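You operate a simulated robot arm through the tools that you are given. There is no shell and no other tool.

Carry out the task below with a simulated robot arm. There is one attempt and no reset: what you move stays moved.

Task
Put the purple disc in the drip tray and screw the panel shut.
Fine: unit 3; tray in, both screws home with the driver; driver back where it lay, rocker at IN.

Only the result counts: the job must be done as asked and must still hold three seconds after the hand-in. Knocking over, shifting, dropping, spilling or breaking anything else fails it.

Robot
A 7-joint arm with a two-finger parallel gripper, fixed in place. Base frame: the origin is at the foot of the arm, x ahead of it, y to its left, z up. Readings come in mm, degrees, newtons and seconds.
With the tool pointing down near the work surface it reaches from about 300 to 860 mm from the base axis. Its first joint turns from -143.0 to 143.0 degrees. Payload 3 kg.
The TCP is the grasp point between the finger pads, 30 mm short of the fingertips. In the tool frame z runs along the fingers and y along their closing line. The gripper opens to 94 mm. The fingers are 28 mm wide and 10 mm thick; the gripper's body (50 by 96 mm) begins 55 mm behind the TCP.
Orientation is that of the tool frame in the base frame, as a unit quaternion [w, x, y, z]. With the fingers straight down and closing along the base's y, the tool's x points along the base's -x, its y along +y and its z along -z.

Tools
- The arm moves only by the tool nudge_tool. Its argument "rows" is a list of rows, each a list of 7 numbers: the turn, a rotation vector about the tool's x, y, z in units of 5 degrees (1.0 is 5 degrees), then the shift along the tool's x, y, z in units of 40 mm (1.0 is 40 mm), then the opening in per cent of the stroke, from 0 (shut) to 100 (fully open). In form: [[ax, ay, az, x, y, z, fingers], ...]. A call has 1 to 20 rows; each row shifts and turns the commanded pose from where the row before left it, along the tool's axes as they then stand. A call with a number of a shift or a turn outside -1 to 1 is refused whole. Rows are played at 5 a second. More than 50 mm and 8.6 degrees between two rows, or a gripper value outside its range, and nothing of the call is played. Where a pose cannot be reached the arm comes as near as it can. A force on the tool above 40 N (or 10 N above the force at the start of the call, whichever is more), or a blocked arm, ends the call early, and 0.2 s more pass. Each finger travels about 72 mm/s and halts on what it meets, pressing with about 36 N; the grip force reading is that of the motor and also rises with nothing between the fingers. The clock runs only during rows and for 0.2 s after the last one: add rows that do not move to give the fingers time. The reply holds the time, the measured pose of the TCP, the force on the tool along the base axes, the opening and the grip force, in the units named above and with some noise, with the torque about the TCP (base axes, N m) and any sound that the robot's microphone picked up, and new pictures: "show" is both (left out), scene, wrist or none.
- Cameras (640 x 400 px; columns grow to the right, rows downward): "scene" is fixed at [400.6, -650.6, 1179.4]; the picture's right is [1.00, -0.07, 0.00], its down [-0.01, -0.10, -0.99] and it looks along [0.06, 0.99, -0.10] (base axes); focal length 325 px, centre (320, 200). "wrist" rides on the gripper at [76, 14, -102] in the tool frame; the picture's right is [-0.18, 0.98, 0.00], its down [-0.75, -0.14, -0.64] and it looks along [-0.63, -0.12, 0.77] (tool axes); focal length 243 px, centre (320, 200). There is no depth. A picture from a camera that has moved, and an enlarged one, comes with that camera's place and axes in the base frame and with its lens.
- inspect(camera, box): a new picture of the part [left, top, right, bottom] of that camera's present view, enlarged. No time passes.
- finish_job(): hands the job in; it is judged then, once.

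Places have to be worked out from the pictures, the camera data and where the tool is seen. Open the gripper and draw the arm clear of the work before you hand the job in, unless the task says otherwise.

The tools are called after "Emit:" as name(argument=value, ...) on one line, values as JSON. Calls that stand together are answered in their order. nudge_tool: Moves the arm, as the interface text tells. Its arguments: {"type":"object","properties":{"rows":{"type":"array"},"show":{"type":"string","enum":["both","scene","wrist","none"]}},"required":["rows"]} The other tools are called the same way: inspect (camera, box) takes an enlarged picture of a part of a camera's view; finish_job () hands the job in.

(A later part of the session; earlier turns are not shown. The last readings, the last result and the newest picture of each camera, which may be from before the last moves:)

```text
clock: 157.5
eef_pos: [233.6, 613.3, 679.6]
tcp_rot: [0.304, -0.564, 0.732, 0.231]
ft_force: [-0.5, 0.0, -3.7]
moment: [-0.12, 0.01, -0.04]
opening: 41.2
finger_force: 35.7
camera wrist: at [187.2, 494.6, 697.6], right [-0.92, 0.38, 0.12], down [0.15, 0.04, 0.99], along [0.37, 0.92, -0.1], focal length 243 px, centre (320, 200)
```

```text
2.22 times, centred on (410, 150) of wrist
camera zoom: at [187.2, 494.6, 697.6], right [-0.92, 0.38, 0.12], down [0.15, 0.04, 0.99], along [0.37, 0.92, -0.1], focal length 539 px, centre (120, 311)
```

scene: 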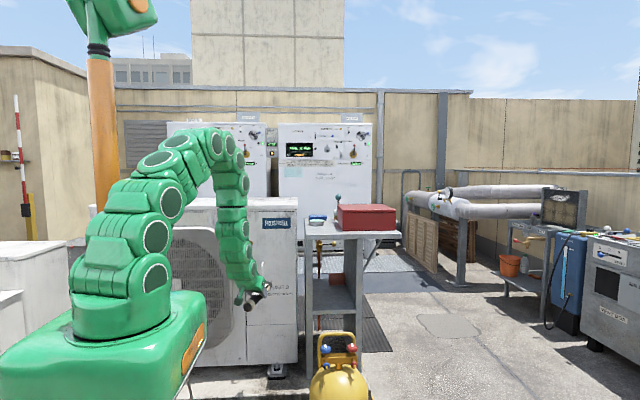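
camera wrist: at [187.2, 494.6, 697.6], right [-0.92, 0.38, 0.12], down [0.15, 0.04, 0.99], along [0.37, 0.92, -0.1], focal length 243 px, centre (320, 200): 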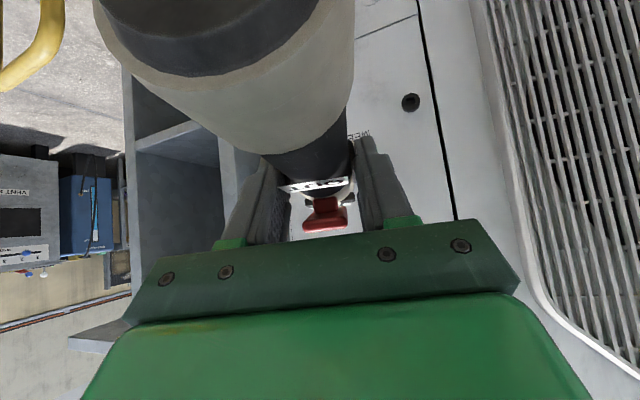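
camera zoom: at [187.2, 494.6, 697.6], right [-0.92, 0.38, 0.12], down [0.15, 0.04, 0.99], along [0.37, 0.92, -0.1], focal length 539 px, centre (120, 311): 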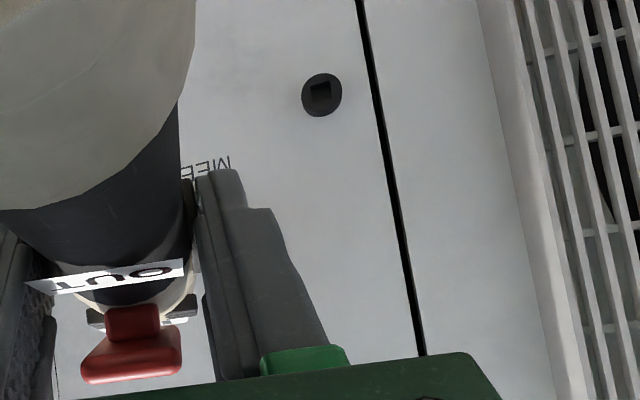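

The black head is at (176, 831, 552). I lower the remaining ~112 mm in steps.

Emit:
nudge_tool(rows=[[0, 0, 0, 0.66, 0, 0.66, 20], [0, 0, 0, 0, 0, 0, 20]], show="none")

Emit:
nudge_tool(rows=[[0, 0, 0, 0.66, 0, 0.66, 20], [0, 0, 0, 0, 0, 0, 20]], show="none")

Emit:
nudge_tool(rows=[[0, 0, 0, 0.66, 0, 0.66, 20], [0, 0, 0, 0, 0, 0, 20]])

Emit:
inspect(camera="wrist", box=[390, 150, 454, 210])

Emit:
inspect(camera="scene", box=[225, 280, 289, 320])

```text
clock: 158.1
eef_pos: [233.4, 612.9, 641.5]
tcp_rot: [0.303, -0.565, 0.732, 0.231]
ft_force: [1.0, 0.0, -3.7]
moment: [-0.09, 0.04, 0.04]
opening: 41.6
finger_force: 36.3
```

```text
clock: 158.7
eef_pos: [234.9, 613.7, 603.9]
tcp_rot: [0.303, -0.565, 0.732, 0.23]
ft_force: [0.1, -0.3, -3.6]
moment: [-0.04, 0.02, 0.0]
opening: 41.7
finger_force: 35.9
```

```text
clock: 159.3
eef_pos: [235.9, 612.8, 568.9]
tcp_rot: [0.303, -0.565, 0.732, 0.23]
ft_force: [0.1, 0.1, -4.4]
moment: [-0.07, 0.02, 0.01]
opening: 41.6
finger_force: 36.2
camera wrist: at [189.3, 494.2, 586.2], right [-0.92, 0.38, 0.12], down [0.15, 0.05, 0.99], along [0.37, 0.92, -0.1], focal length 243 px, centre (320, 200)
```

scene: 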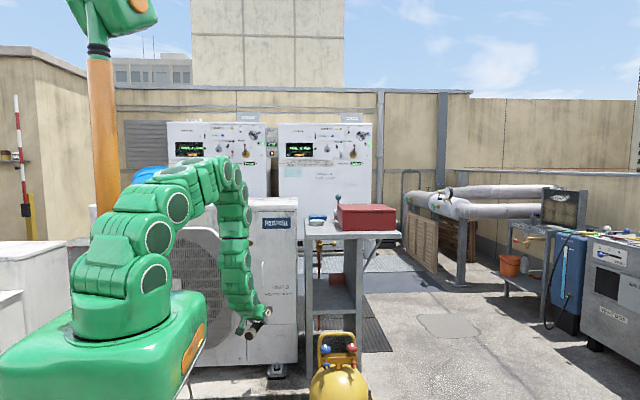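
wrist: 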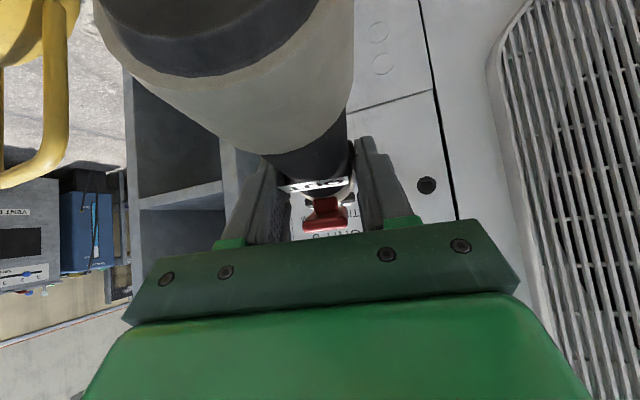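

```text
6.67 times, centred on (422, 180) of wrist
camera zoom: at [189.3, 494.2, 586.2], right [-0.92, 0.38, 0.12], down [0.15, 0.05, 0.99], along [0.37, 0.92, -0.1], focal length 1618 px, centre (-360, 333)
```

zoom: 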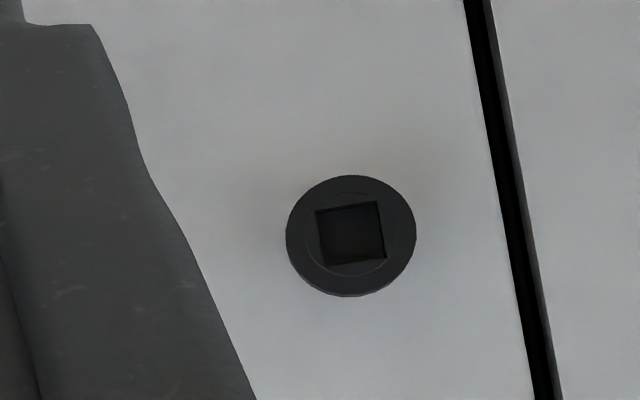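

```text
10.00 times, centred on (257, 300) of scene
camera zoom: at [400.6, -650.6, 1179.4], right [1.0, -0.07, 0.0], down [-0.01, -0.1, -0.99], along [0.06, 0.99, -0.1], focal length 3254 px, centre (950, -800)
```

zoom: 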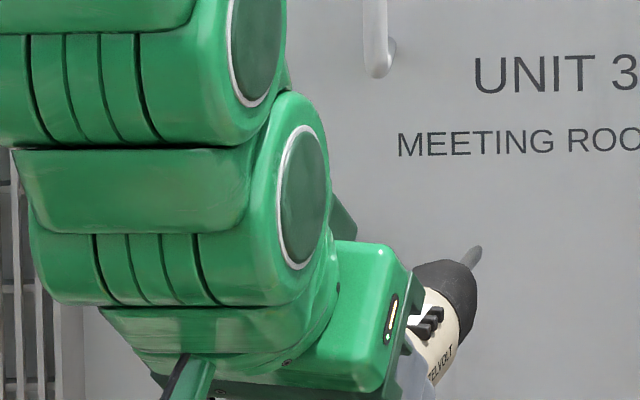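

The black head is at (176, 831, 553) and the bit is level with it. I yaw to face the door and shift to x=176.

Emit:
nudge_tool(rows=[[-0.707, 0, -0.707, 0, 0, 0, 20], [-0.707, 0, -0.707, 0, 0, 0, 20], [-0.707, 0, -0.707, 0, 0, 0, 20], [0, 0, 0, 0, 0.75, 0, 20], [0, 0, 0, 0, 0.75, 0, 20], [0, 0, 0, 0, 0, 0, 20]])

```text
clock: 160.7
eef_pos: [175.2, 613.5, 567.1]
tcp_rot: [-0.269, 0.656, -0.653, -0.267]
ft_force: [-0.3, 0.2, -4.1]
moment: [-0.08, 0.0, 0.01]
opening: 41.8
finger_force: 35.5
camera wrist: at [159.5, 486.5, 585.0], right [-0.98, 0.13, 0.13], down [0.14, 0.08, 0.99], along [0.12, 0.99, -0.1], focal length 243 px, centre (320, 200)
```

scene: 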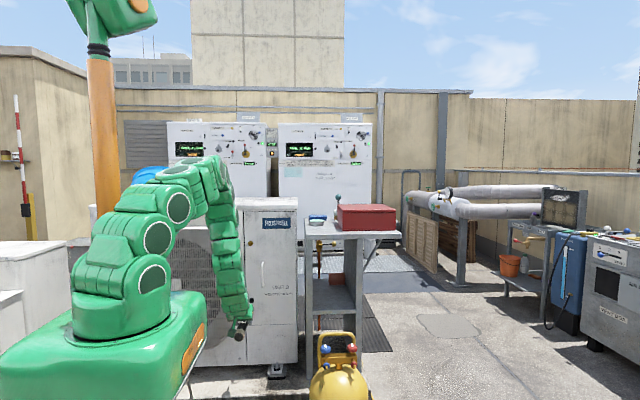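
wrist: 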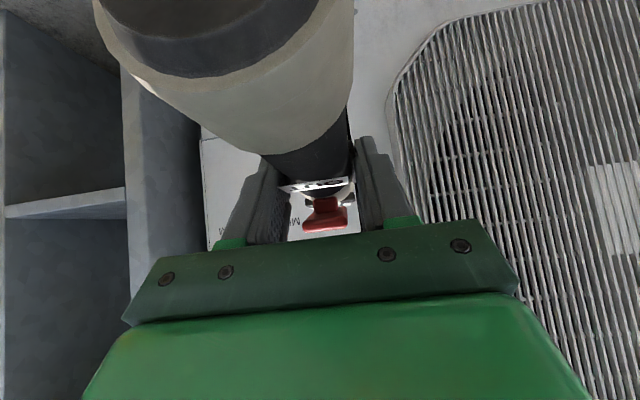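

I raise 2 mm and approach to just before expected contact (y≈661), then feel forward.

Emit:
nudge_tool(rows=[[0, 0, 0, -0.035, 0, -0.035, 20], [0, 0, 0, -0.283, 0, 0.283, 20], [0, 0, 0, -0.283, 0, 0.283, 20], [0, 0, 0, -0.265, 0, 0.265, 20], [0, 0, 0, 0, 0, 0, 20]], show="none")

Emit:
nudge_tool(rows=[[0, 0, 0, -0.0707, 0, 0.0707, 20], [0, 0, 0, 0, 0, 0, 20]], show="none")

Emit:
nudge_tool(rows=[[0, 0, 0, -0.0707, 0, 0.0707, 20], [0, 0, 0, 0, 0, 0, 20]], show="none")

```text
clock: 161.9
eef_pos: [173.1, 660.3, 567.4]
tcp_rot: [-0.27, 0.655, -0.654, -0.267]
ft_force: [1.9, -7.0, -3.2]
moment: [-0.14, -0.02, -0.26]
opening: 41.3
finger_force: 35.8
```

```text
clock: 162.5
eef_pos: [173.1, 665.4, 568.0]
tcp_rot: [-0.271, 0.655, -0.653, -0.269]
ft_force: [8.5, 1.1, -6.2]
moment: [-0.36, -0.1, -1.29]
opening: 42.0
finger_force: 35.9
```

```text
clock: 163.1
eef_pos: [172.9, 667.9, 568.6]
tcp_rot: [-0.269, 0.656, -0.652, -0.269]
ft_force: [6.9, -3.9, -8.2]
moment: [-0.64, -0.1, -1.08]
opening: 41.8
finger_force: 35.6
```

Contact made; side forces show the bit is in the recess but the hand is ~3 mm left. I shift 3 mm right, 1 mm down and hold.

Emit:
nudge_tool(rows=[[0, 0, 0, 0.018, -0.075, 0.018, 20], [0, 0, 0, 0, 0, 0, 20], [0, 0, 0, 0, 0, 0, 20], [0, 0, 0, 0, 0, 0, 20]], show="none")

Emit:
nudge_tool(rows=[[0, 0, 0, -0.035, 0, 0.035, 20], [0, 0, 0, 0, 0, 0, 20], [0, 0, 0, 0, 0, 0, 20]], show="none")

Emit:
nudge_tool(rows=[[0, 0, 0, -0.035, 0, 0.035, 20], [0, 0, 0, 0, 0, 0, 20], [0, 0, 0, 0, 0, 0, 20]], show="none")

```text
clock: 164.1
eef_pos: [176.6, 669.9, 567.0]
tcp_rot: [-0.27, 0.655, -0.653, -0.268]
ft_force: [0.2, 0.1, -4.1]
moment: [-0.05, 0.03, 0.01]
opening: 41.5
finger_force: 35.9
```

```text
clock: 164.9
eef_pos: [175.2, 670.1, 567.8]
tcp_rot: [-0.27, 0.655, -0.653, -0.268]
ft_force: [2.0, -1.1, -4.0]
moment: [-0.11, 0.03, -0.1]
opening: 41.7
finger_force: 36.1
```

```text
clock: 165.7
eef_pos: [175.9, 672.9, 568.1]
tcp_rot: [-0.27, 0.656, -0.652, -0.268]
ft_force: [1.2, -1.5, -5.3]
moment: [-0.16, -0.02, -0.15]
opening: 41.8
finger_force: 35.8
```

Side load gone and it keeps advancing with almost no axial force. I continue feeding until it holds firm.

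Emit:
nudge_tool(rows=[[0, 0, 0, -0.035, 0, 0.035, 20], [0, 0, 0, 0, 0, 0, 20], [0, 0, 0, 0, 0, 0, 20]], show="none")

Emit:
nudge_tool(rows=[[0, 0, 0, -0.035, 0, 0.035, 20], [0, 0, 0, 0, 0, 0, 20], [0, 0, 0, 0, 0, 0, 20]], show="none")

Emit:
nudge_tool(rows=[[0, 0, 0, 0, 0, 0, 20], [0, 0, 0, 0, 0, 0, 20], [0, 0, 0, 0, 0, 0, 20], [0, 0, 0, 0, 0, 0, 20], [0, 0, 0, 0, 0, 0, 20]], show="wrist")

```text
clock: 166.5
eef_pos: [174.3, 674.4, 567.9]
tcp_rot: [-0.269, 0.656, -0.653, -0.267]
ft_force: [4.6, -6.6, -4.7]
moment: [-0.29, -0.04, -0.87]
opening: 41.6
finger_force: 35.6
```

```text
clock: 167.3
eef_pos: [174.8, 675.3, 565.9]
tcp_rot: [-0.268, 0.657, -0.653, -0.267]
ft_force: [3.7, -34.4, -6.1]
moment: [-0.73, -0.02, -0.59]
opening: 41.7
finger_force: 36.2
```

```text
clock: 168.1
eef_pos: [175.2, 674.5, 566.4]
tcp_rot: [-0.269, 0.655, -0.654, -0.265]
ft_force: [0.5, -1.2, -3.8]
moment: [-0.05, 0.0, -0.04]
opening: 41.6
finger_force: 36.1
stopped in row 3: the force on the tool passed its limit at 45 N (the readings are from after the stop); the commanded pose is now the measured one
camera wrist: at [160.8, 548.4, 585.2], right [-0.98, 0.13, 0.12], down [0.14, 0.09, 0.99], along [0.12, 0.99, -0.11], focal length 243 px, centre (320, 200)
```

wrist: 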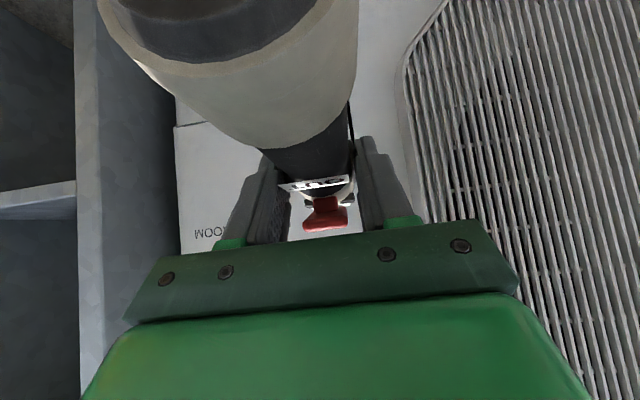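

Firm stop at the same depth as the brass screw. I back off and compare the black head's appearance.

Emit:
nudge_tool(rows=[[0, 0, 0, 0.354, 0, -0.354, 20], [0, 0, 0, 0.354, 0, -0.354, 20], [0, 0, 0, 0.38, 0, -0.38, 20], [0, 0, 0, 0, -0.75, 0, 20], [0, 0, 0, 0, -0.75, 0, 20], [0.707, 0, 0.707, 0, 0, 0, 20], [0.707, 0, 0.707, 0, 0, 0, 20], [0.707, 0, 0.707, 0, 0, 0, 20], [0, 0, 0, 0, 0, 0, 20]], show="wrist")

Emit:
inspect(camera="wrist", box=[390, 150, 454, 210])

Emit:
inspect(camera="scene", box=[225, 280, 289, 320])

Emit:
inspect(camera="scene", box=[235, 230, 275, 255])

```text
clock: 170.1
eef_pos: [236.2, 614.0, 568.0]
tcp_rot: [0.302, -0.565, 0.733, 0.229]
ft_force: [-0.3, -0.3, -5.1]
moment: [-0.1, 0.02, 0.0]
opening: 41.5
finger_force: 35.5
camera wrist: at [188.7, 495.5, 586.1], right [-0.92, 0.38, 0.12], down [0.15, 0.05, 0.99], along [0.37, 0.92, -0.1], focal length 243 px, centre (320, 200)
```

wrist: 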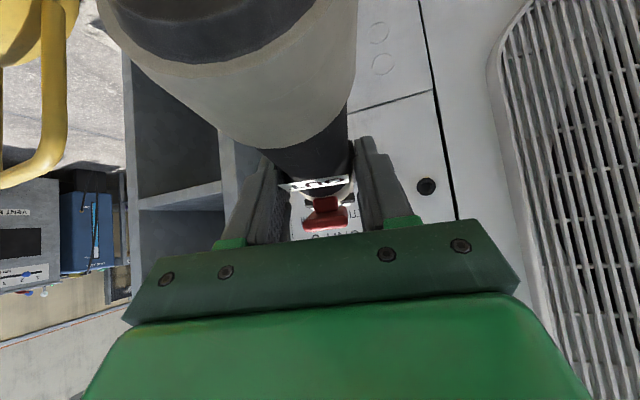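

```text
6.67 times, centred on (422, 180) of wrist
camera zoom: at [188.7, 495.5, 586.1], right [-0.92, 0.38, 0.12], down [0.15, 0.05, 0.99], along [0.37, 0.92, -0.1], focal length 1618 px, centre (-360, 333)
```

zoom: 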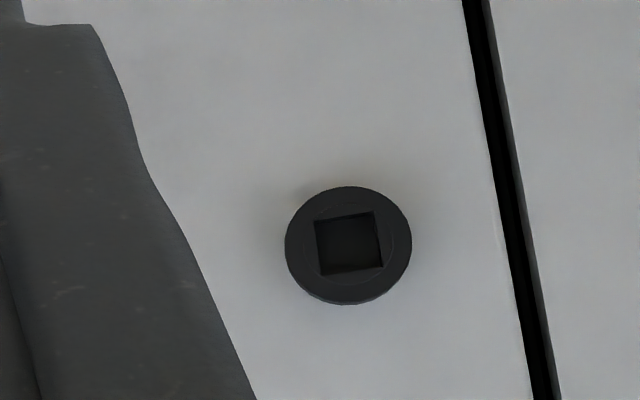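

```text
10.00 times, centred on (257, 300) of scene
camera zoom: at [400.6, -650.6, 1179.4], right [1.0, -0.07, 0.0], down [-0.01, -0.1, -0.99], along [0.06, 0.99, -0.1], focal length 3254 px, centre (950, -800)
```

zoom: 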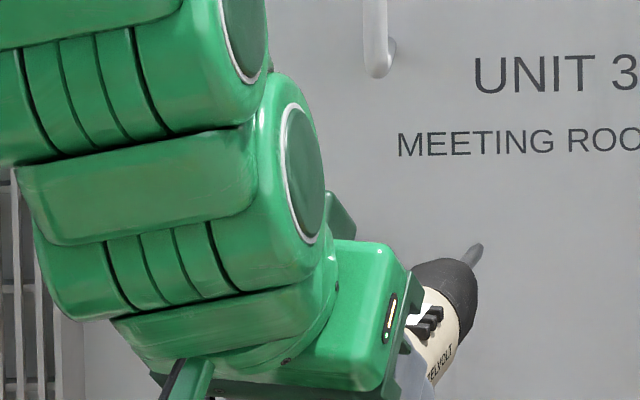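

```text
16.00 times, centred on (255, 242) of scene
camera zoom: at [400.6, -650.6, 1179.4], right [1.0, -0.07, 0.0], down [-0.01, -0.1, -0.99], along [0.06, 0.99, -0.1], focal length 5207 px, centre (1360, -480)
```

zoom: 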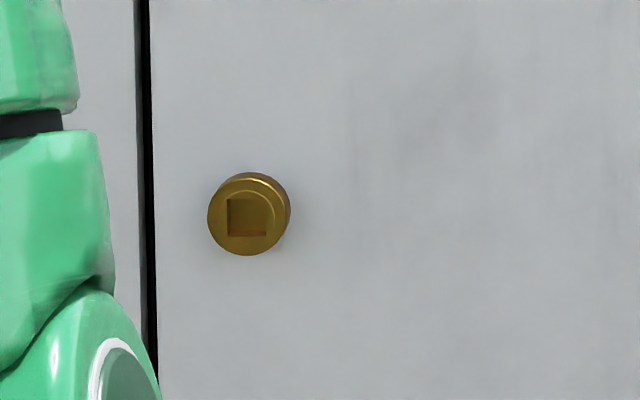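

The black head also moved in by ~9–10 mm and both met a firm stop, so both screws are home. Now I take the driver back along the reverse path: up first.

Emit:
nudge_tool(rows=[[0, 0, 0, -0.68, 0, -0.68, 20], [0, 0, 0, -0.68, 0, -0.68, 20], [0, 0, 0, -0.68, 0, -0.68, 20], [0, 0, 0, -0.68, 0, -0.68, 20], [0, 0, 0, 0, 0, 0, 20]], show="none")

Emit:
nudge_tool(rows=[[0, 0, 0, -0.68, 0, -0.68, 20], [0, 0, 0, -0.68, 0, -0.68, 20], [0, 0, 0, -0.68, 0, -0.68, 20], [0, 0, 0, 0, 0, 0, 20]])

Emit:
inspect(camera="scene", box=[225, 230, 285, 270])

Emit:
inspect(camera="scene", box=[235, 290, 275, 315])

```text
clock: 171.3
eef_pos: [232.8, 615.3, 722.4]
tcp_rot: [0.303, -0.565, 0.733, 0.23]
ft_force: [0.1, 0.4, -4.3]
moment: [-0.09, 0.01, 0.03]
opening: 41.7
finger_force: 36.2
```

```text
clock: 172.3
eef_pos: [231.5, 616.0, 836.8]
tcp_rot: [0.302, -0.565, 0.733, 0.229]
ft_force: [-0.4, 0.0, -4.1]
moment: [-0.04, 0.06, -0.01]
opening: 41.6
finger_force: 36.1
camera wrist: at [185.4, 497.3, 855.1], right [-0.92, 0.38, 0.12], down [0.15, 0.05, 0.99], along [0.37, 0.92, -0.1], focal length 243 px, centre (320, 200)
```

scene: 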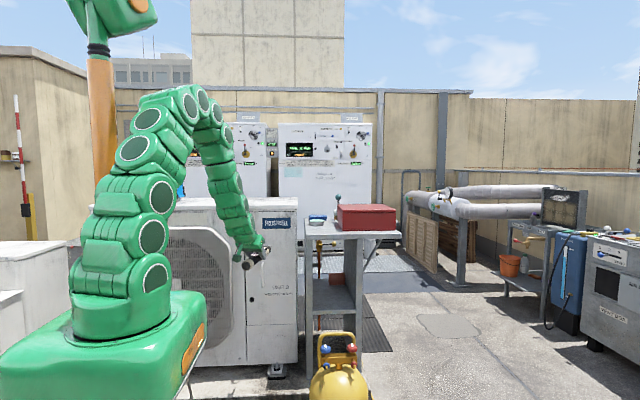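
wrist: 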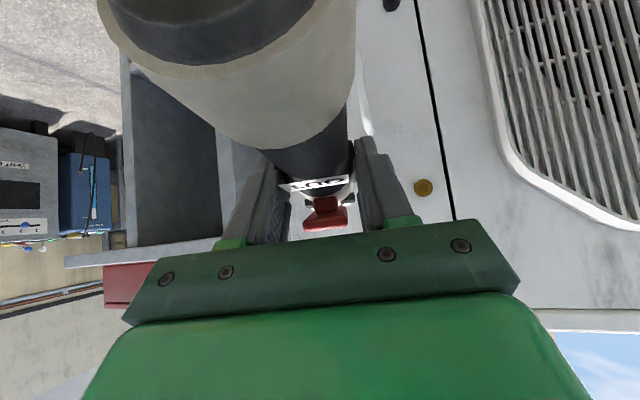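

```text
10.00 times, centred on (255, 250) of scene
camera zoom: at [400.6, -650.6, 1179.4], right [1.0, -0.07, 0.0], down [-0.01, -0.1, -0.99], along [0.06, 0.99, -0.1], focal length 3254 px, centre (970, -300)
```

zoom: 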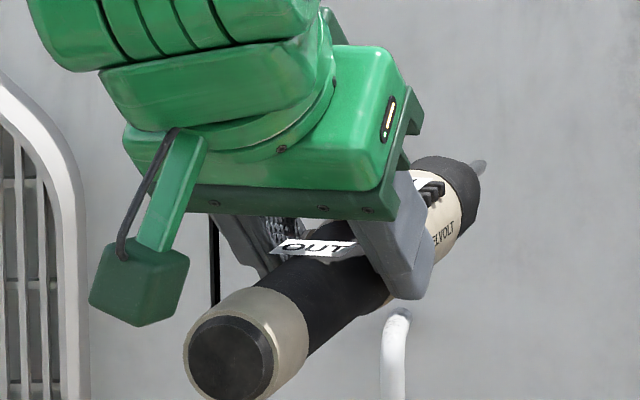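

```text
16.00 times, centred on (255, 302) of scene
camera zoom: at [400.6, -650.6, 1179.4], right [1.0, -0.07, 0.0], down [-0.01, -0.1, -0.99], along [0.06, 0.99, -0.1], focal length 5207 px, centre (1360, -1440)
```

zoom: 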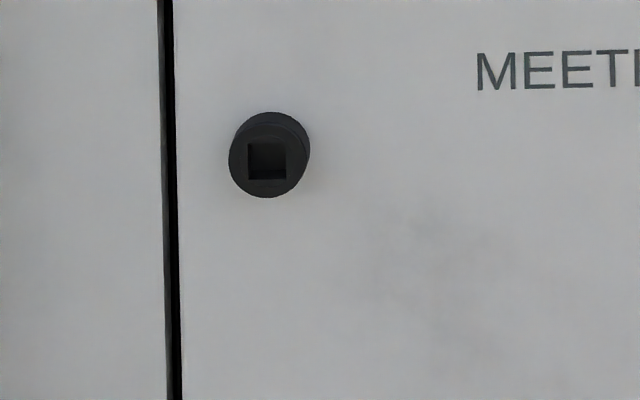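

Everything in the grip is unchanged apart from ~1° nose-up pitch, and both heads look seated. I swing clockwise away from the door.

Emit:
nudge_tool(rows=[[0.354, 0, 0.354, 0.046, -0.71, -0.046, 20], [0.354, 0, 0.354, 0.046, -0.71, -0.046, 20], [0.354, 0, 0.354, 0.046, -0.71, -0.046, 20], [0.354, 0, 0.354, 0.046, -0.71, -0.046, 20], [0, 0, 0, 0, 0, 0, 20]], show="none")

Emit:
nudge_tool(rows=[[0.354, 0, 0.354, 0.046, -0.71, -0.046, 20], [0.354, 0, 0.354, 0.046, -0.71, -0.046, 20], [0.354, 0, 0.354, 0.046, -0.71, -0.046, 20], [0.354, 0, 0.354, 0.046, -0.71, -0.046, 20], [0, 0, 0, 0, 0, 0, 20]], show="scene")

```text
clock: 173.5
eef_pos: [336.9, 569.0, 838.5]
tcp_rot: [0.322, -0.499, 0.778, 0.202]
ft_force: [0.0, 0.7, -4.8]
moment: [-0.1, 0.04, 0.02]
opening: 41.7
finger_force: 35.9
```

```text
clock: 174.7
eef_pos: [433.8, 505.9, 837.7]
tcp_rot: [0.339, -0.429, 0.819, 0.173]
ft_force: [-0.1, -0.6, -3.2]
moment: [-0.08, 0.1, -0.01]
opening: 41.5
finger_force: 36.2
```

scene: 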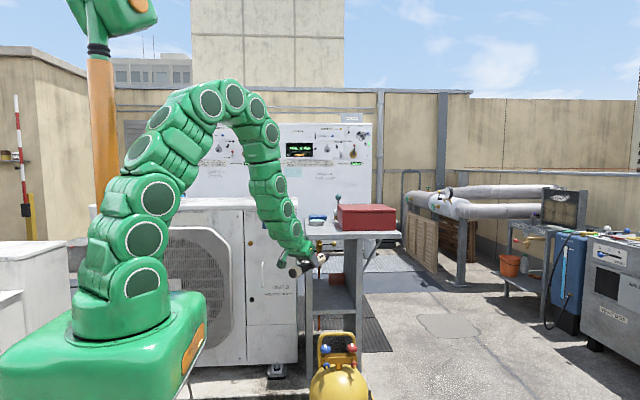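

I extend 45 mm and then rise back to z≈1080 in stages, reversing the way down.

Emit:
nudge_tool(rows=[[0, 0, 0, -0.4, 0, 0.4, 20], [0, 0, 0, -0.4, 0, 0.4, 20], [0, 0, 0, -0.707, 0, -0.707, 20], [0, 0, 0, -0.707, 0, -0.707, 20], [0, 0, 0, -0.707, 0, -0.707, 20], [0, 0, 0, 0, 0, 0, 20]], show="none")

Emit:
nudge_tool(rows=[[0, 0, 0, -0.707, 0, -0.707, 20], [0, 0, 0, -0.707, 0, -0.707, 20], [0, 0, 0, -0.707, 0, -0.707, 20], [0, 0, 0, -0.1, 0, -0.1, 20], [0, 0, 0, 0, 0, 0, 20]], show="scene")

```text
clock: 176.1
eef_pos: [459.3, 545.0, 960.2]
tcp_rot: [0.339, -0.43, 0.819, 0.173]
ft_force: [0.2, 0.1, -4.1]
moment: [-0.08, 0.06, -0.02]
opening: 41.4
finger_force: 36.7
```

```text
clock: 177.3
eef_pos: [457.8, 544.8, 1084.7]
tcp_rot: [0.339, -0.429, 0.819, 0.173]
ft_force: [-0.8, 0.3, -4.8]
moment: [-0.1, 0.09, -0.02]
opening: 41.5
finger_force: 35.8
```

scene: 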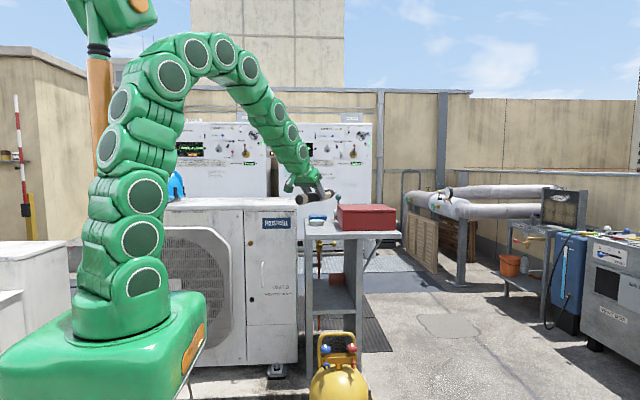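

Now I extend outward along the driver's axis back to the carrying radius.

Emit:
nudge_tool(rows=[[0, 0, 0, -0.682, 0, 0.682, 20], [0, 0, 0, -0.682, 0, 0.682, 20], [0, 0, 0, -0.682, 0, 0.682, 20], [0, 0, 0, 0, 0, 0, 20]], show="none")

Emit:
nudge_tool(rows=[[0, 0, 0, -0.682, 0, 0.682, 20], [0, 0, 0, -0.682, 0, 0.682, 20], [0, 0, 0, -0.682, 0, 0.682, 20], [0, 0, 0, -0.6, 0, 0.6, 20], [0, 0, 0, 0, 0, 0, 20]], show="scene")

```text
clock: 178.3
eef_pos: [522.4, 641.0, 1083.6]
tcp_rot: [0.339, -0.43, 0.819, 0.174]
ft_force: [-1.0, 0.2, -4.6]
moment: [-0.05, 0.04, 0.02]
opening: 41.7
finger_force: 36.1
```

```text
clock: 179.5
eef_pos: [610.1, 764.4, 1086.2]
tcp_rot: [0.339, -0.429, 0.819, 0.174]
ft_force: [0.5, 0.0, -4.0]
moment: [-0.04, 0.08, 0.0]
opening: 41.5
finger_force: 35.8
```

scene: 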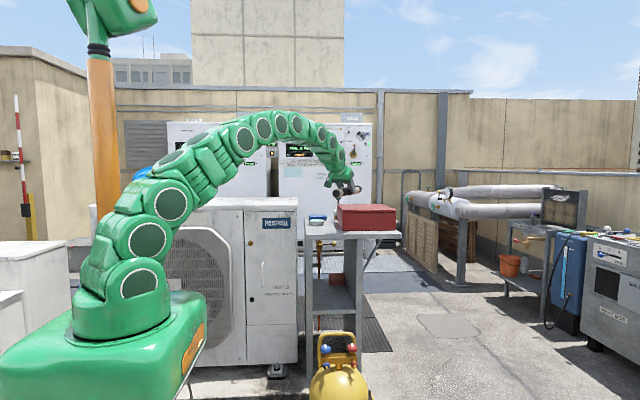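

I swing counter-clockwise back toward the driver's place in stages.

Emit:
nudge_tool(rows=[[-0.28, 0, -0.28, -0.037, 0.8425, 0.037, 20], [-0.28, 0, -0.28, -0.037, 0.8425, 0.037, 20], [-0.28, 0, -0.28, -0.037, 0.8425, 0.037, 20], [-0.28, 0, -0.28, -0.037, 0.8425, 0.037, 20], [-0.28, 0, -0.28, -0.037, 0.8425, 0.037, 20], [-0.28, 0, -0.28, -0.037, 0.8425, 0.037, 20], [0, 0, 0, 0, 0, 0, 20]], show="none")

Emit:
nudge_tool(rows=[[-0.28, 0, -0.28, -0.037, 0.8425, 0.037, 20], [-0.28, 0, -0.28, -0.037, 0.8425, 0.037, 20], [-0.28, 0, -0.28, -0.037, 0.8425, 0.037, 20], [-0.28, 0, -0.28, -0.037, 0.8425, 0.037, 20], [-0.28, 0, -0.28, -0.037, 0.8425, 0.037, 20], [0, 0, 0, 0, 0, 0, 20]], show="scene")

```text
clock: 181.1
eef_pos: [439.8, 874.1, 1082.6]
tcp_rot: [0.318, -0.511, 0.771, 0.206]
ft_force: [0.2, 1.0, -4.1]
moment: [-0.1, 0.01, 0.0]
opening: 41.7
finger_force: 36.5
```

```text
clock: 182.5
eef_pos: [286.6, 941.1, 1079.8]
tcp_rot: [0.299, -0.577, 0.724, 0.234]
ft_force: [0.0, -0.3, -3.7]
moment: [-0.09, 0.01, 0.01]
opening: 41.4
finger_force: 36.0
```

scene: 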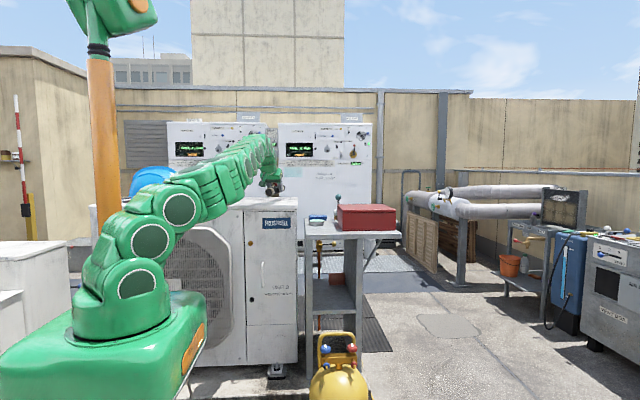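

About 10° to go; I finish the swing while drawing in slightly.

Emit:
nudge_tool(rows=[[-0.28, 0, -0.28, 0.013, 0.8425, -0.013, 20], [-0.28, 0, -0.28, 0.013, 0.8425, -0.013, 20], [-0.28, 0, -0.28, 0.013, 0.8425, -0.013, 20], [0, 0, 0, 0, 0, 0, 20]], show="none")

Emit:
nudge_tool(rows=[[-0.28, 0, -0.28, 0.013, 0.8425, -0.013, 20], [-0.28, 0, -0.28, 0.013, 0.8425, -0.013, 20], [0, 0, 0, 0, 0, 0, 20]])

```text
clock: 183.5
eef_pos: [187.1, 958.5, 1079.3]
tcp_rot: [0.286, -0.613, 0.693, 0.249]
ft_force: [-0.2, 0.1, -4.6]
moment: [-0.09, 0.0, 0.02]
opening: 41.7
finger_force: 36.5
```

```text
clock: 184.3
eef_pos: [118.9, 964.1, 1077.0]
tcp_rot: [0.277, -0.636, 0.672, 0.259]
ft_force: [-0.8, -0.4, -4.0]
moment: [-0.1, 0.01, 0.0]
opening: 41.6
finger_force: 35.9
camera wrist: at [96.5, 838.7, 1096.3], right [-0.97, 0.19, 0.12], down [0.14, 0.08, 0.99], along [0.17, 0.98, -0.1], focal length 243 px, centre (320, 200)
```

scene: 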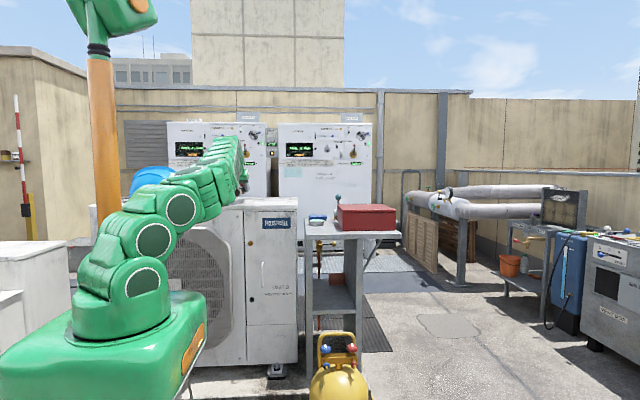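
wrist: 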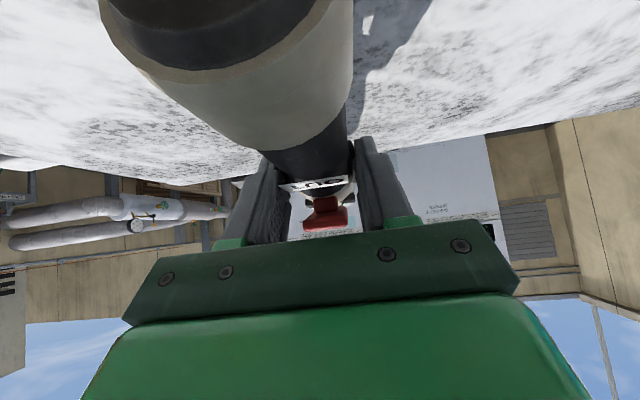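

Over the original spot (yaw matches the grip's). I correct the small pitch, shift ~2 mm, and lower 30 mm.

Emit:
nudge_tool(rows=[[0, 0.14, 0, 0, 0, 0, 20], [0, 0, 0, 0.282, 0.019, 0.2485, 20], [0, 0, 0, 0.282, 0.019, 0.2485, 20], [0, 0, 0, 0, 0, 0, 20]], show="wrist")

Emit:
inspect(camera="scene", box=[205, 165, 285, 215])

```text
clock: 185.3
eef_pos: [117.0, 962.5, 1049.0]
tcp_rot: [0.274, -0.638, 0.673, 0.255]
ft_force: [1.0, -0.4, -3.5]
moment: [-0.08, 0.01, -0.02]
opening: 41.5
finger_force: 35.6
camera wrist: at [95.0, 836.8, 1068.8], right [-0.97, 0.19, 0.12], down [0.14, 0.09, 0.99], along [0.17, 0.98, -0.11], focal length 243 px, centre (320, 200)
```

wrist: 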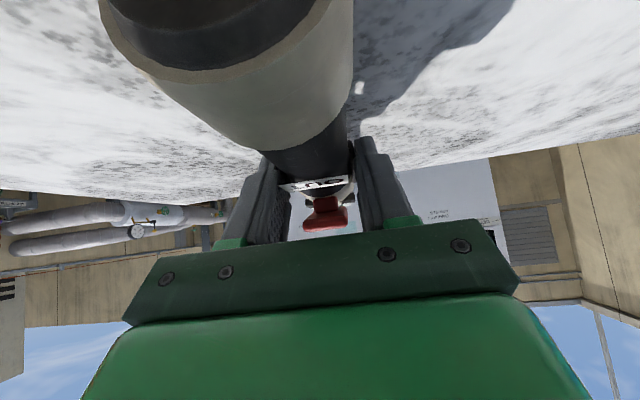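

```text
8.00 times, centred on (245, 190) of scene
camera zoom: at [400.6, -650.6, 1179.4], right [1.0, -0.07, 0.0], down [-0.01, -0.1, -0.99], along [0.06, 0.99, -0.1], focal length 2603 px, centre (920, 280)
```

zoom: 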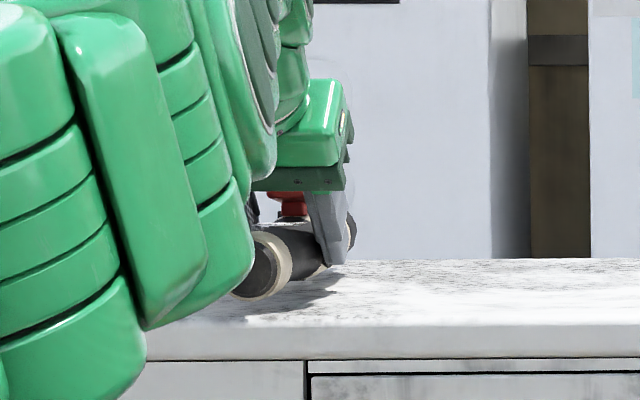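

About 7 mm above the resting height; I creep down watching the vertical force.

Emit:
nudge_tool(rows=[[0, 0, 0, 0.053, 0, 0.053, 20], [0, 0, 0, 0, 0, 0, 20]], show="none")

Emit:
nudge_tool(rows=[[0, 0, 0, 0.035, 0, 0.035, 20], [0, 0, 0, 0, 0, 0, 20]], show="none")

Emit:
nudge_tool(rows=[[0, 0, 0, 0.018, 0, 0.018, 20], [0, 0, 0, 0, 0, 0, 20]], show="none")

```text
clock: 185.9
eef_pos: [117.3, 962.9, 1045.4]
tcp_rot: [0.272, -0.638, 0.674, 0.254]
ft_force: [-0.8, 1.4, -4.0]
moment: [-0.11, 0.01, -0.02]
opening: 41.8
finger_force: 36.3
```

```text
clock: 186.5
eef_pos: [115.8, 962.7, 1043.2]
tcp_rot: [0.272, -0.639, 0.673, 0.255]
ft_force: [-0.4, 0.5, -4.3]
moment: [-0.11, 0.03, -0.02]
opening: 41.6
finger_force: 36.1
```

```text
clock: 187.1
eef_pos: [117.3, 962.9, 1043.2]
tcp_rot: [0.274, -0.638, 0.673, 0.255]
ft_force: [0.9, -0.6, -4.0]
moment: [-0.09, 0.02, 0.0]
opening: 41.8
finger_force: 35.7
```

Emit:
nudge_tool(rows=[[0, 0, 0, 0.018, 0, 0.018, 20], [0, 0, 0, 0, 0, 0, 20]], show="none")

Emit:
nudge_tool(rows=[[0, 0, 0, 0.018, 0, 0.018, 20], [0, 0, 0, 0, 0, 0, 20]], show="none")

```text
clock: 187.7
eef_pos: [118.2, 962.3, 1041.6]
tcp_rot: [0.274, -0.638, 0.673, 0.255]
ft_force: [-0.7, 2.2, 0.6]
moment: [0.04, 0.04, 0.02]
opening: 41.5
finger_force: 36.0
```

```text
clock: 188.3
eef_pos: [117.7, 962.6, 1042.9]
tcp_rot: [0.273, -0.638, 0.673, 0.256]
ft_force: [1.2, -7.8, 12.4]
moment: [-0.17, 0.08, 0.06]
opening: 41.6
finger_force: 36.3
```

The driver has touched down at the original height. I ease 0.5 mm and open the fingers gradually.

Emit:
nudge_tool(rows=[[0, 0, 0, -0.01, 0, -0.01, 20], [0, 0, 0, 0, 0, 0, 46], [0, 0, 0, 0, 0, 0, 50], [0, 0, 0, 0, 0, 0, 55], [0, 0, 0, 0, 0, 0, 70], [0, 0, 0, 0, 0, 0, 100], [0, 0, 0, 0, 0, 0, 100], [0, 0, 0, 0, 0, 0, 100]])

Emit:
inspect(camera="scene", box=[205, 165, 285, 215])

Emit:
inspect(camera="wrist", box=[220, 40, 420, 240])

```text
clock: 190.1
eef_pos: [116.7, 961.2, 1042.6]
tcp_rot: [0.273, -0.638, 0.673, 0.256]
ft_force: [-0.3, 0.6, 0.1]
moment: [0.01, -0.01, 0.01]
opening: 93.8
finger_force: 0.1
camera wrist: at [95.5, 836.5, 1062.1], right [-0.97, 0.19, 0.12], down [0.14, 0.09, 0.99], along [0.17, 0.98, -0.12], focal length 243 px, centre (320, 200)
```

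scene: 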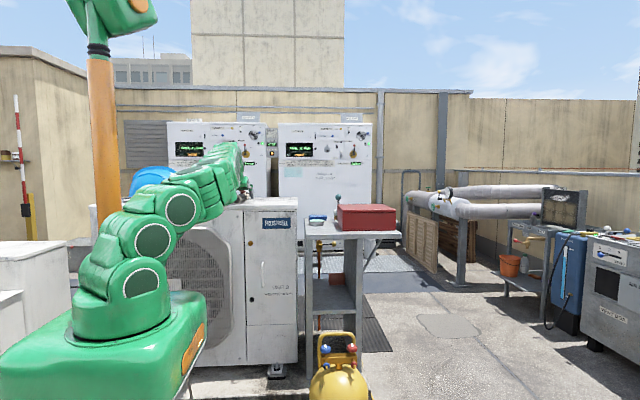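
wrist: 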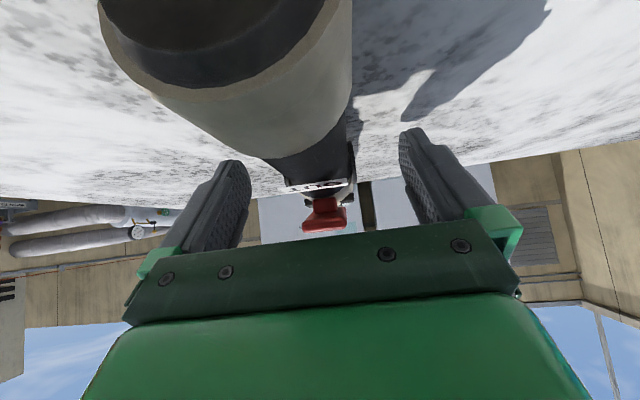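

```text
8.00 times, centred on (245, 190) of scene
camera zoom: at [400.6, -650.6, 1179.4], right [1.0, -0.07, 0.0], down [-0.01, -0.1, -0.99], along [0.06, 0.99, -0.1], focal length 2603 px, centre (920, 280)
```

zoom: 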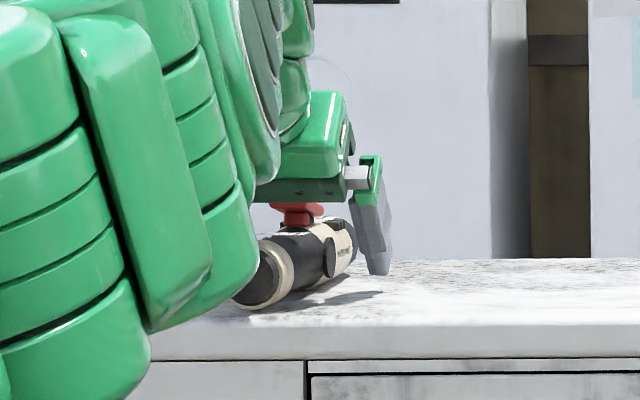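

```text
2.00 times, centred on (320, 140) of wrist
camera zoom: at [95.5, 836.5, 1062.1], right [-0.97, 0.19, 0.12], down [0.14, 0.09, 0.99], along [0.17, 0.98, -0.12], focal length 485 px, centre (320, 320)
```

zoom: 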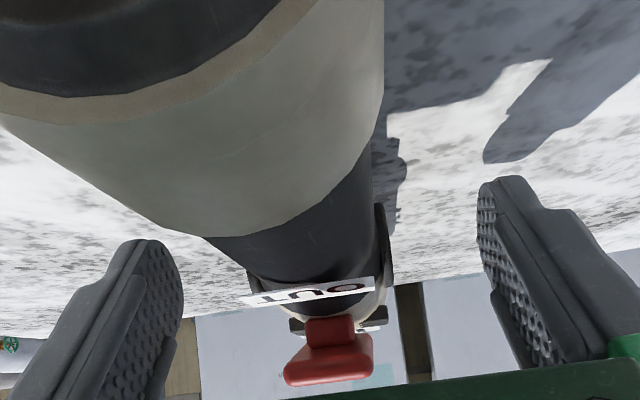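

Released upright. I withdraw along the finger direction, reversing the approach.

Emit:
nudge_tool(rows=[[0, 0, 0, 0, 0, -0.25, 100], [0, 0, 0, 0, 0, -0.5, 100], [0, 0, 0, 0, 0, -0.5, 100], [0, 0, 0, 0, 0, 0, 100]], show="none")

Emit:
nudge_tool(rows=[[0, 0, 0, 0, 0, -0.45, 100], [0, 0, 0, 0, 0, -0.45, 100], [0, 0, 0, 0, 0, 0, 100]])

Emit:
inspect(camera="scene", box=[225, 185, 265, 210])

```text
clock: 191.1
eef_pos: [115.3, 926.9, 1077.8]
tcp_rot: [0.272, -0.639, 0.673, 0.255]
ft_force: [0.2, 0.0, 0.4]
moment: [-0.02, 0.0, 0.03]
opening: 93.9
finger_force: 0.0
```

```text
clock: 191.9
eef_pos: [113.3, 901.5, 1103.6]
tcp_rot: [0.272, -0.638, 0.674, 0.254]
ft_force: [-0.5, -0.2, 0.0]
moment: [-0.03, 0.03, 0.03]
opening: 93.8
finger_force: 0.1
camera wrist: at [91.9, 776.1, 1123.3], right [-0.97, 0.19, 0.12], down [0.14, 0.09, 0.99], along [0.17, 0.98, -0.12], focal length 243 px, centre (320, 200)
```

scene: 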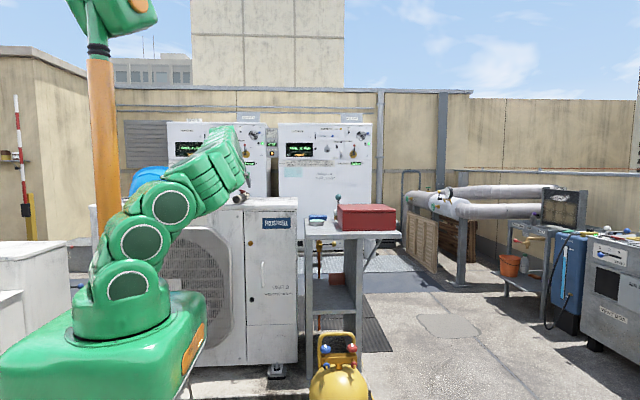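
wrist: 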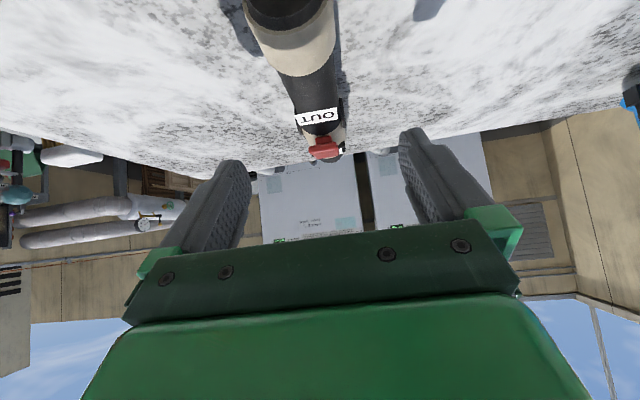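

```text
16.00 times, centred on (245, 198) of scene
camera zoom: at [400.6, -650.6, 1179.4], right [1.0, -0.07, 0.0], down [-0.01, -0.1, -0.99], along [0.06, 0.99, -0.1], focal length 5207 px, centre (1520, 240)
```

zoom: 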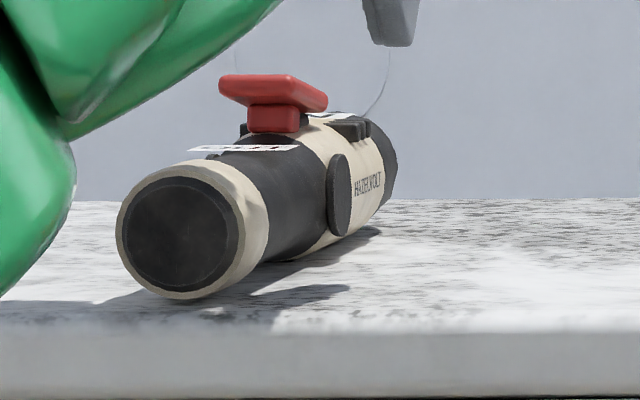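

The driver is back within ~2 mm of its original pose with the rocker at IN. I rise slightly and swing the empty hand clockwise, clear of it.

Emit:
nudge_tool(rows=[[0, 0, 0, -0.177, 0, -0.177, 100], [0.288, 0, 0.288, 0.035, -0.8075, -0.035, 100], [0.288, 0, 0.288, 0.035, -0.8075, -0.035, 100], [0.288, 0, 0.288, 0.035, -0.8075, -0.035, 100], [0, 0, 0, 0, 0, 0, 100]], show="none")

Emit:
nudge_tool(rows=[[0.288, 0, 0.288, 0.035, -0.8075, -0.035, 100], [0.288, 0, 0.288, 0.035, -0.8075, -0.035, 100], [0.288, 0, 0.288, 0.035, -0.8075, -0.035, 100], [0.288, 0, 0.288, 0.035, -0.8075, -0.035, 100], [0.288, 0, 0.288, 0.035, -0.8075, -0.035, 100], [0.288, 0, 0.288, 0.035, -0.8075, -0.035, 100], [0.288, 0, 0.288, 0.035, -0.8075, -0.035, 100], [0.288, 0, 0.288, 0.035, -0.8075, -0.035, 100], [0, 0, 0, 0, 0, 0, 100]])

Emit:
inspect(camera="scene", box=[225, 185, 265, 210])

Emit:
inspect(camera="scene", box=[225, 200, 321, 320])

```text
clock: 193.1
eef_pos: [209.2, 887.3, 1112.6]
tcp_rot: [0.287, -0.602, 0.706, 0.24]
ft_force: [-0.7, -0.7, -0.1]
moment: [0.01, 0.0, -0.03]
opening: 93.9
finger_force: 0.1
```

```text
clock: 195.1
eef_pos: [452.7, 799.6, 1116.4]
tcp_rot: [0.32, -0.496, 0.783, 0.194]
ft_force: [-0.3, 0.0, -0.1]
moment: [0.01, 0.02, -0.03]
opening: 94.1
finger_force: 0.0
camera wrist: at [384.4, 691.7, 1136.6], right [-0.83, 0.54, 0.12], down [0.16, 0.03, 0.99], along [0.53, 0.84, -0.11], focal length 243 px, centre (320, 200)
```

scene: 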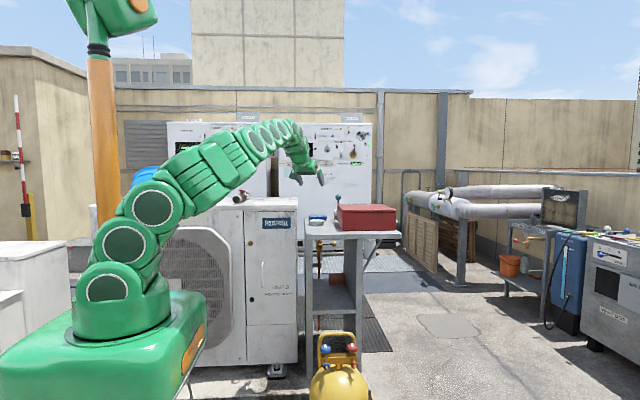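
wrist: 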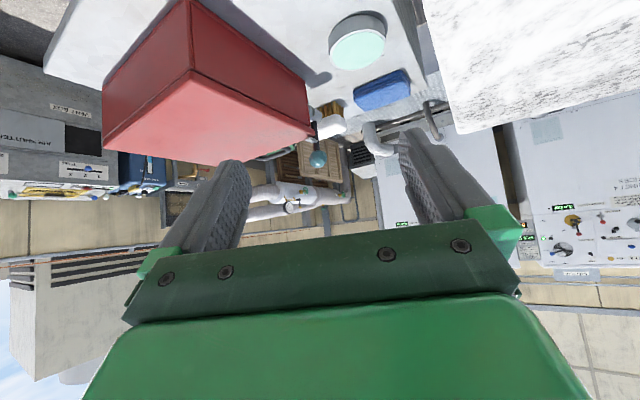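

```text
16.00 times, centred on (245, 198) of scene
camera zoom: at [400.6, -650.6, 1179.4], right [1.0, -0.07, 0.0], down [-0.01, -0.1, -0.99], along [0.06, 0.99, -0.1], focal length 5207 px, centre (1520, 240)
```

zoom: 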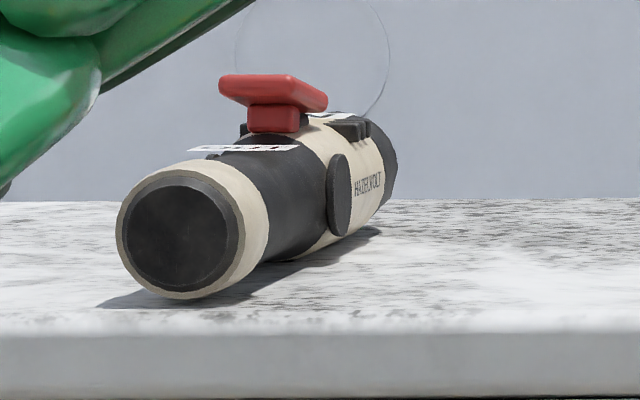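

```text
3.33 times, centred on (273, 260) of scene
camera zoom: at [400.6, -650.6, 1179.4], right [1.0, -0.07, 0.0], down [-0.01, -0.1, -0.99], along [0.06, 0.99, -0.1], focal length 1085 px, centre (477, 0)
```

zoom: 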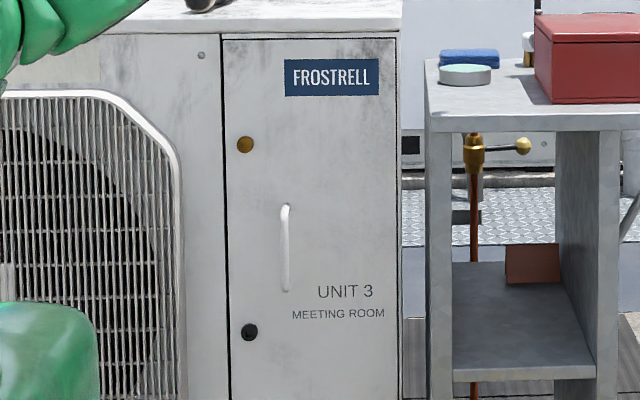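

All good from here. For certainty about the screws I retract and lower the hand (fingers closed) to view the heads obliquely from above.

Emit:
nudge_tool(rows=[[0, 0, 0, 0.72, 0, -0.694, 60], [0, 0, 0, 0.72, 0, -0.694, 20], [0, 0, 0, 0.72, 0, -0.694, 0], [0, 0, 0, 0.72, 0, -0.694, 0], [0, 0, 0, 0.72, 0, -0.694, 0], [0, 0, 0, 0, 0, 0, 0]], show="none")

Emit:
nudge_tool(rows=[[0, 0, 0, 0.694, 0, 0.72, 0], [0, 0, 0, 0.694, 0, 0.72, 0], [0, 0, 0, 0.694, 0, 0.72, 0], [0, 0, 0, 0.694, 0, 0.72, 0], [0, 0, 0, 0, 0, 0, 0]], show="scene")

```text
clock: 196.7
eef_pos: [386.7, 611.1, 1099.8]
tcp_rot: [0.309, -0.482, 0.797, 0.192]
ft_force: [0.3, 0.1, 0.0]
moment: [-0.01, -0.01, 0.03]
opening: 0.2
finger_force: 32.8
stopped in row 6: the arm was blocked; the commanded pose is now the measured one
```

```text
clock: 197.9
eef_pos: [380.3, 608.3, 938.5]
tcp_rot: [0.311, -0.484, 0.796, 0.191]
ft_force: [0.1, 0.0, -0.2]
moment: [0.01, 0.01, 0.0]
opening: 0.0
finger_force: 33.3
```

scene: 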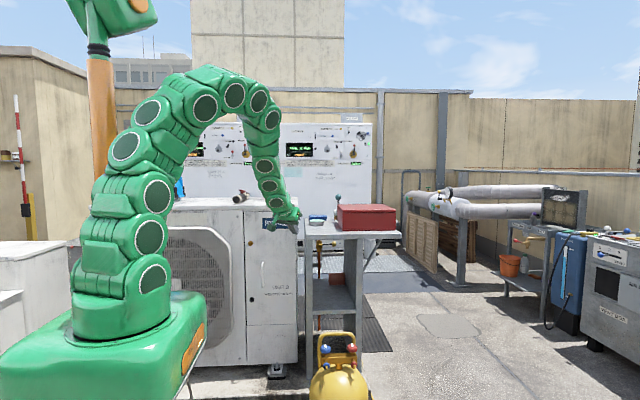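

I turn to face +y, reduce tilt to 30° and move to look down at the screws.

Emit:
nudge_tool(rows=[[-0.611, 0, -0.66, 0, 0, 0, 0], [-0.611, 0, -0.66, 0, 0, 0, 0], [-0.611, 0, -0.66, 0, 0, 0, 0], [-0.611, 0, -0.66, 0, 0, 0, 0], [-0.611, 0, -0.66, 0, 0, 0, 0], [-0.611, 0, -0.66, 0, 0, 0, 0], [0, 0.87, 0, 0, 0, 0, 0], [0, 0.87, 0, 0, 0, 0, 0], [0, 0.87, 0, 0, 0, 0, 0], [0, 0, 0, 0, 0, 0, 0]], show="none")

Emit:
nudge_tool(rows=[[0, 0, 0, -0.356, 0.9375, 0.13, 0], [0, 0, 0, -0.356, 0.9375, 0.13, 0], [0, 0, 0, -0.356, 0.9375, 0.13, 0], [0, 0, 0, -0.356, 0.9375, 0.13, 0], [0, 0, 0, 0, 0, 0, 0]], show="wrist")

Emit:
inspect(camera="wrist", box=[330, 0, 450, 150])

```text
clock: 200.1
eef_pos: [382.5, 609.4, 939.7]
tcp_rot: [0.181, -0.681, 0.685, 0.182]
ft_force: [0.0, -1.2, 0.1]
moment: [0.03, 0.01, -0.02]
opening: 0.0
finger_force: 32.9
```

```text
clock: 201.3
eef_pos: [232.2, 670.8, 950.4]
tcp_rot: [0.181, -0.682, 0.685, 0.183]
ft_force: [-0.5, 0.2, 0.1]
moment: [0.0, 0.03, 0.01]
opening: 0.0
finger_force: 32.7
camera wrist: at [216.3, 553.0, 1000.6], right [-0.98, 0.17, 0.09], down [0.15, 0.33, 0.93], along [0.12, 0.93, -0.35], focal length 243 px, centre (320, 200)
```

wrist: 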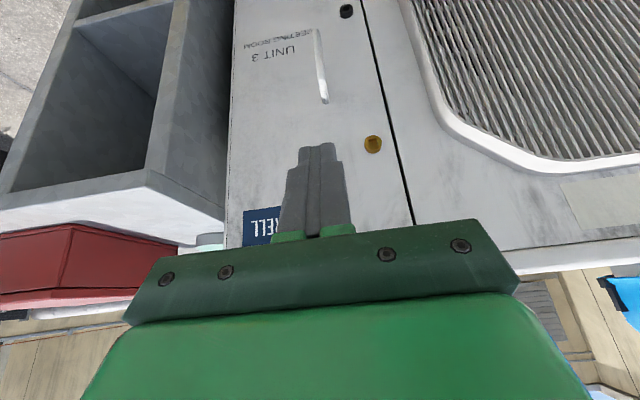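

```text
2.67 times, centred on (390, 75) of wrist
camera zoom: at [216.3, 553.0, 1000.6], right [-0.98, 0.17, 0.09], down [0.15, 0.33, 0.93], along [0.12, 0.93, -0.35], focal length 647 px, centre (133, 533)
```

zoom: 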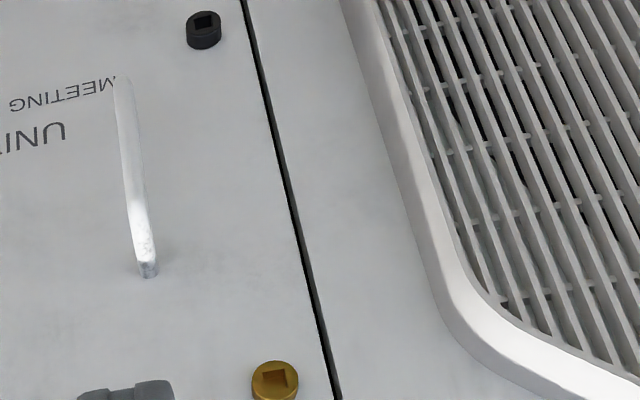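

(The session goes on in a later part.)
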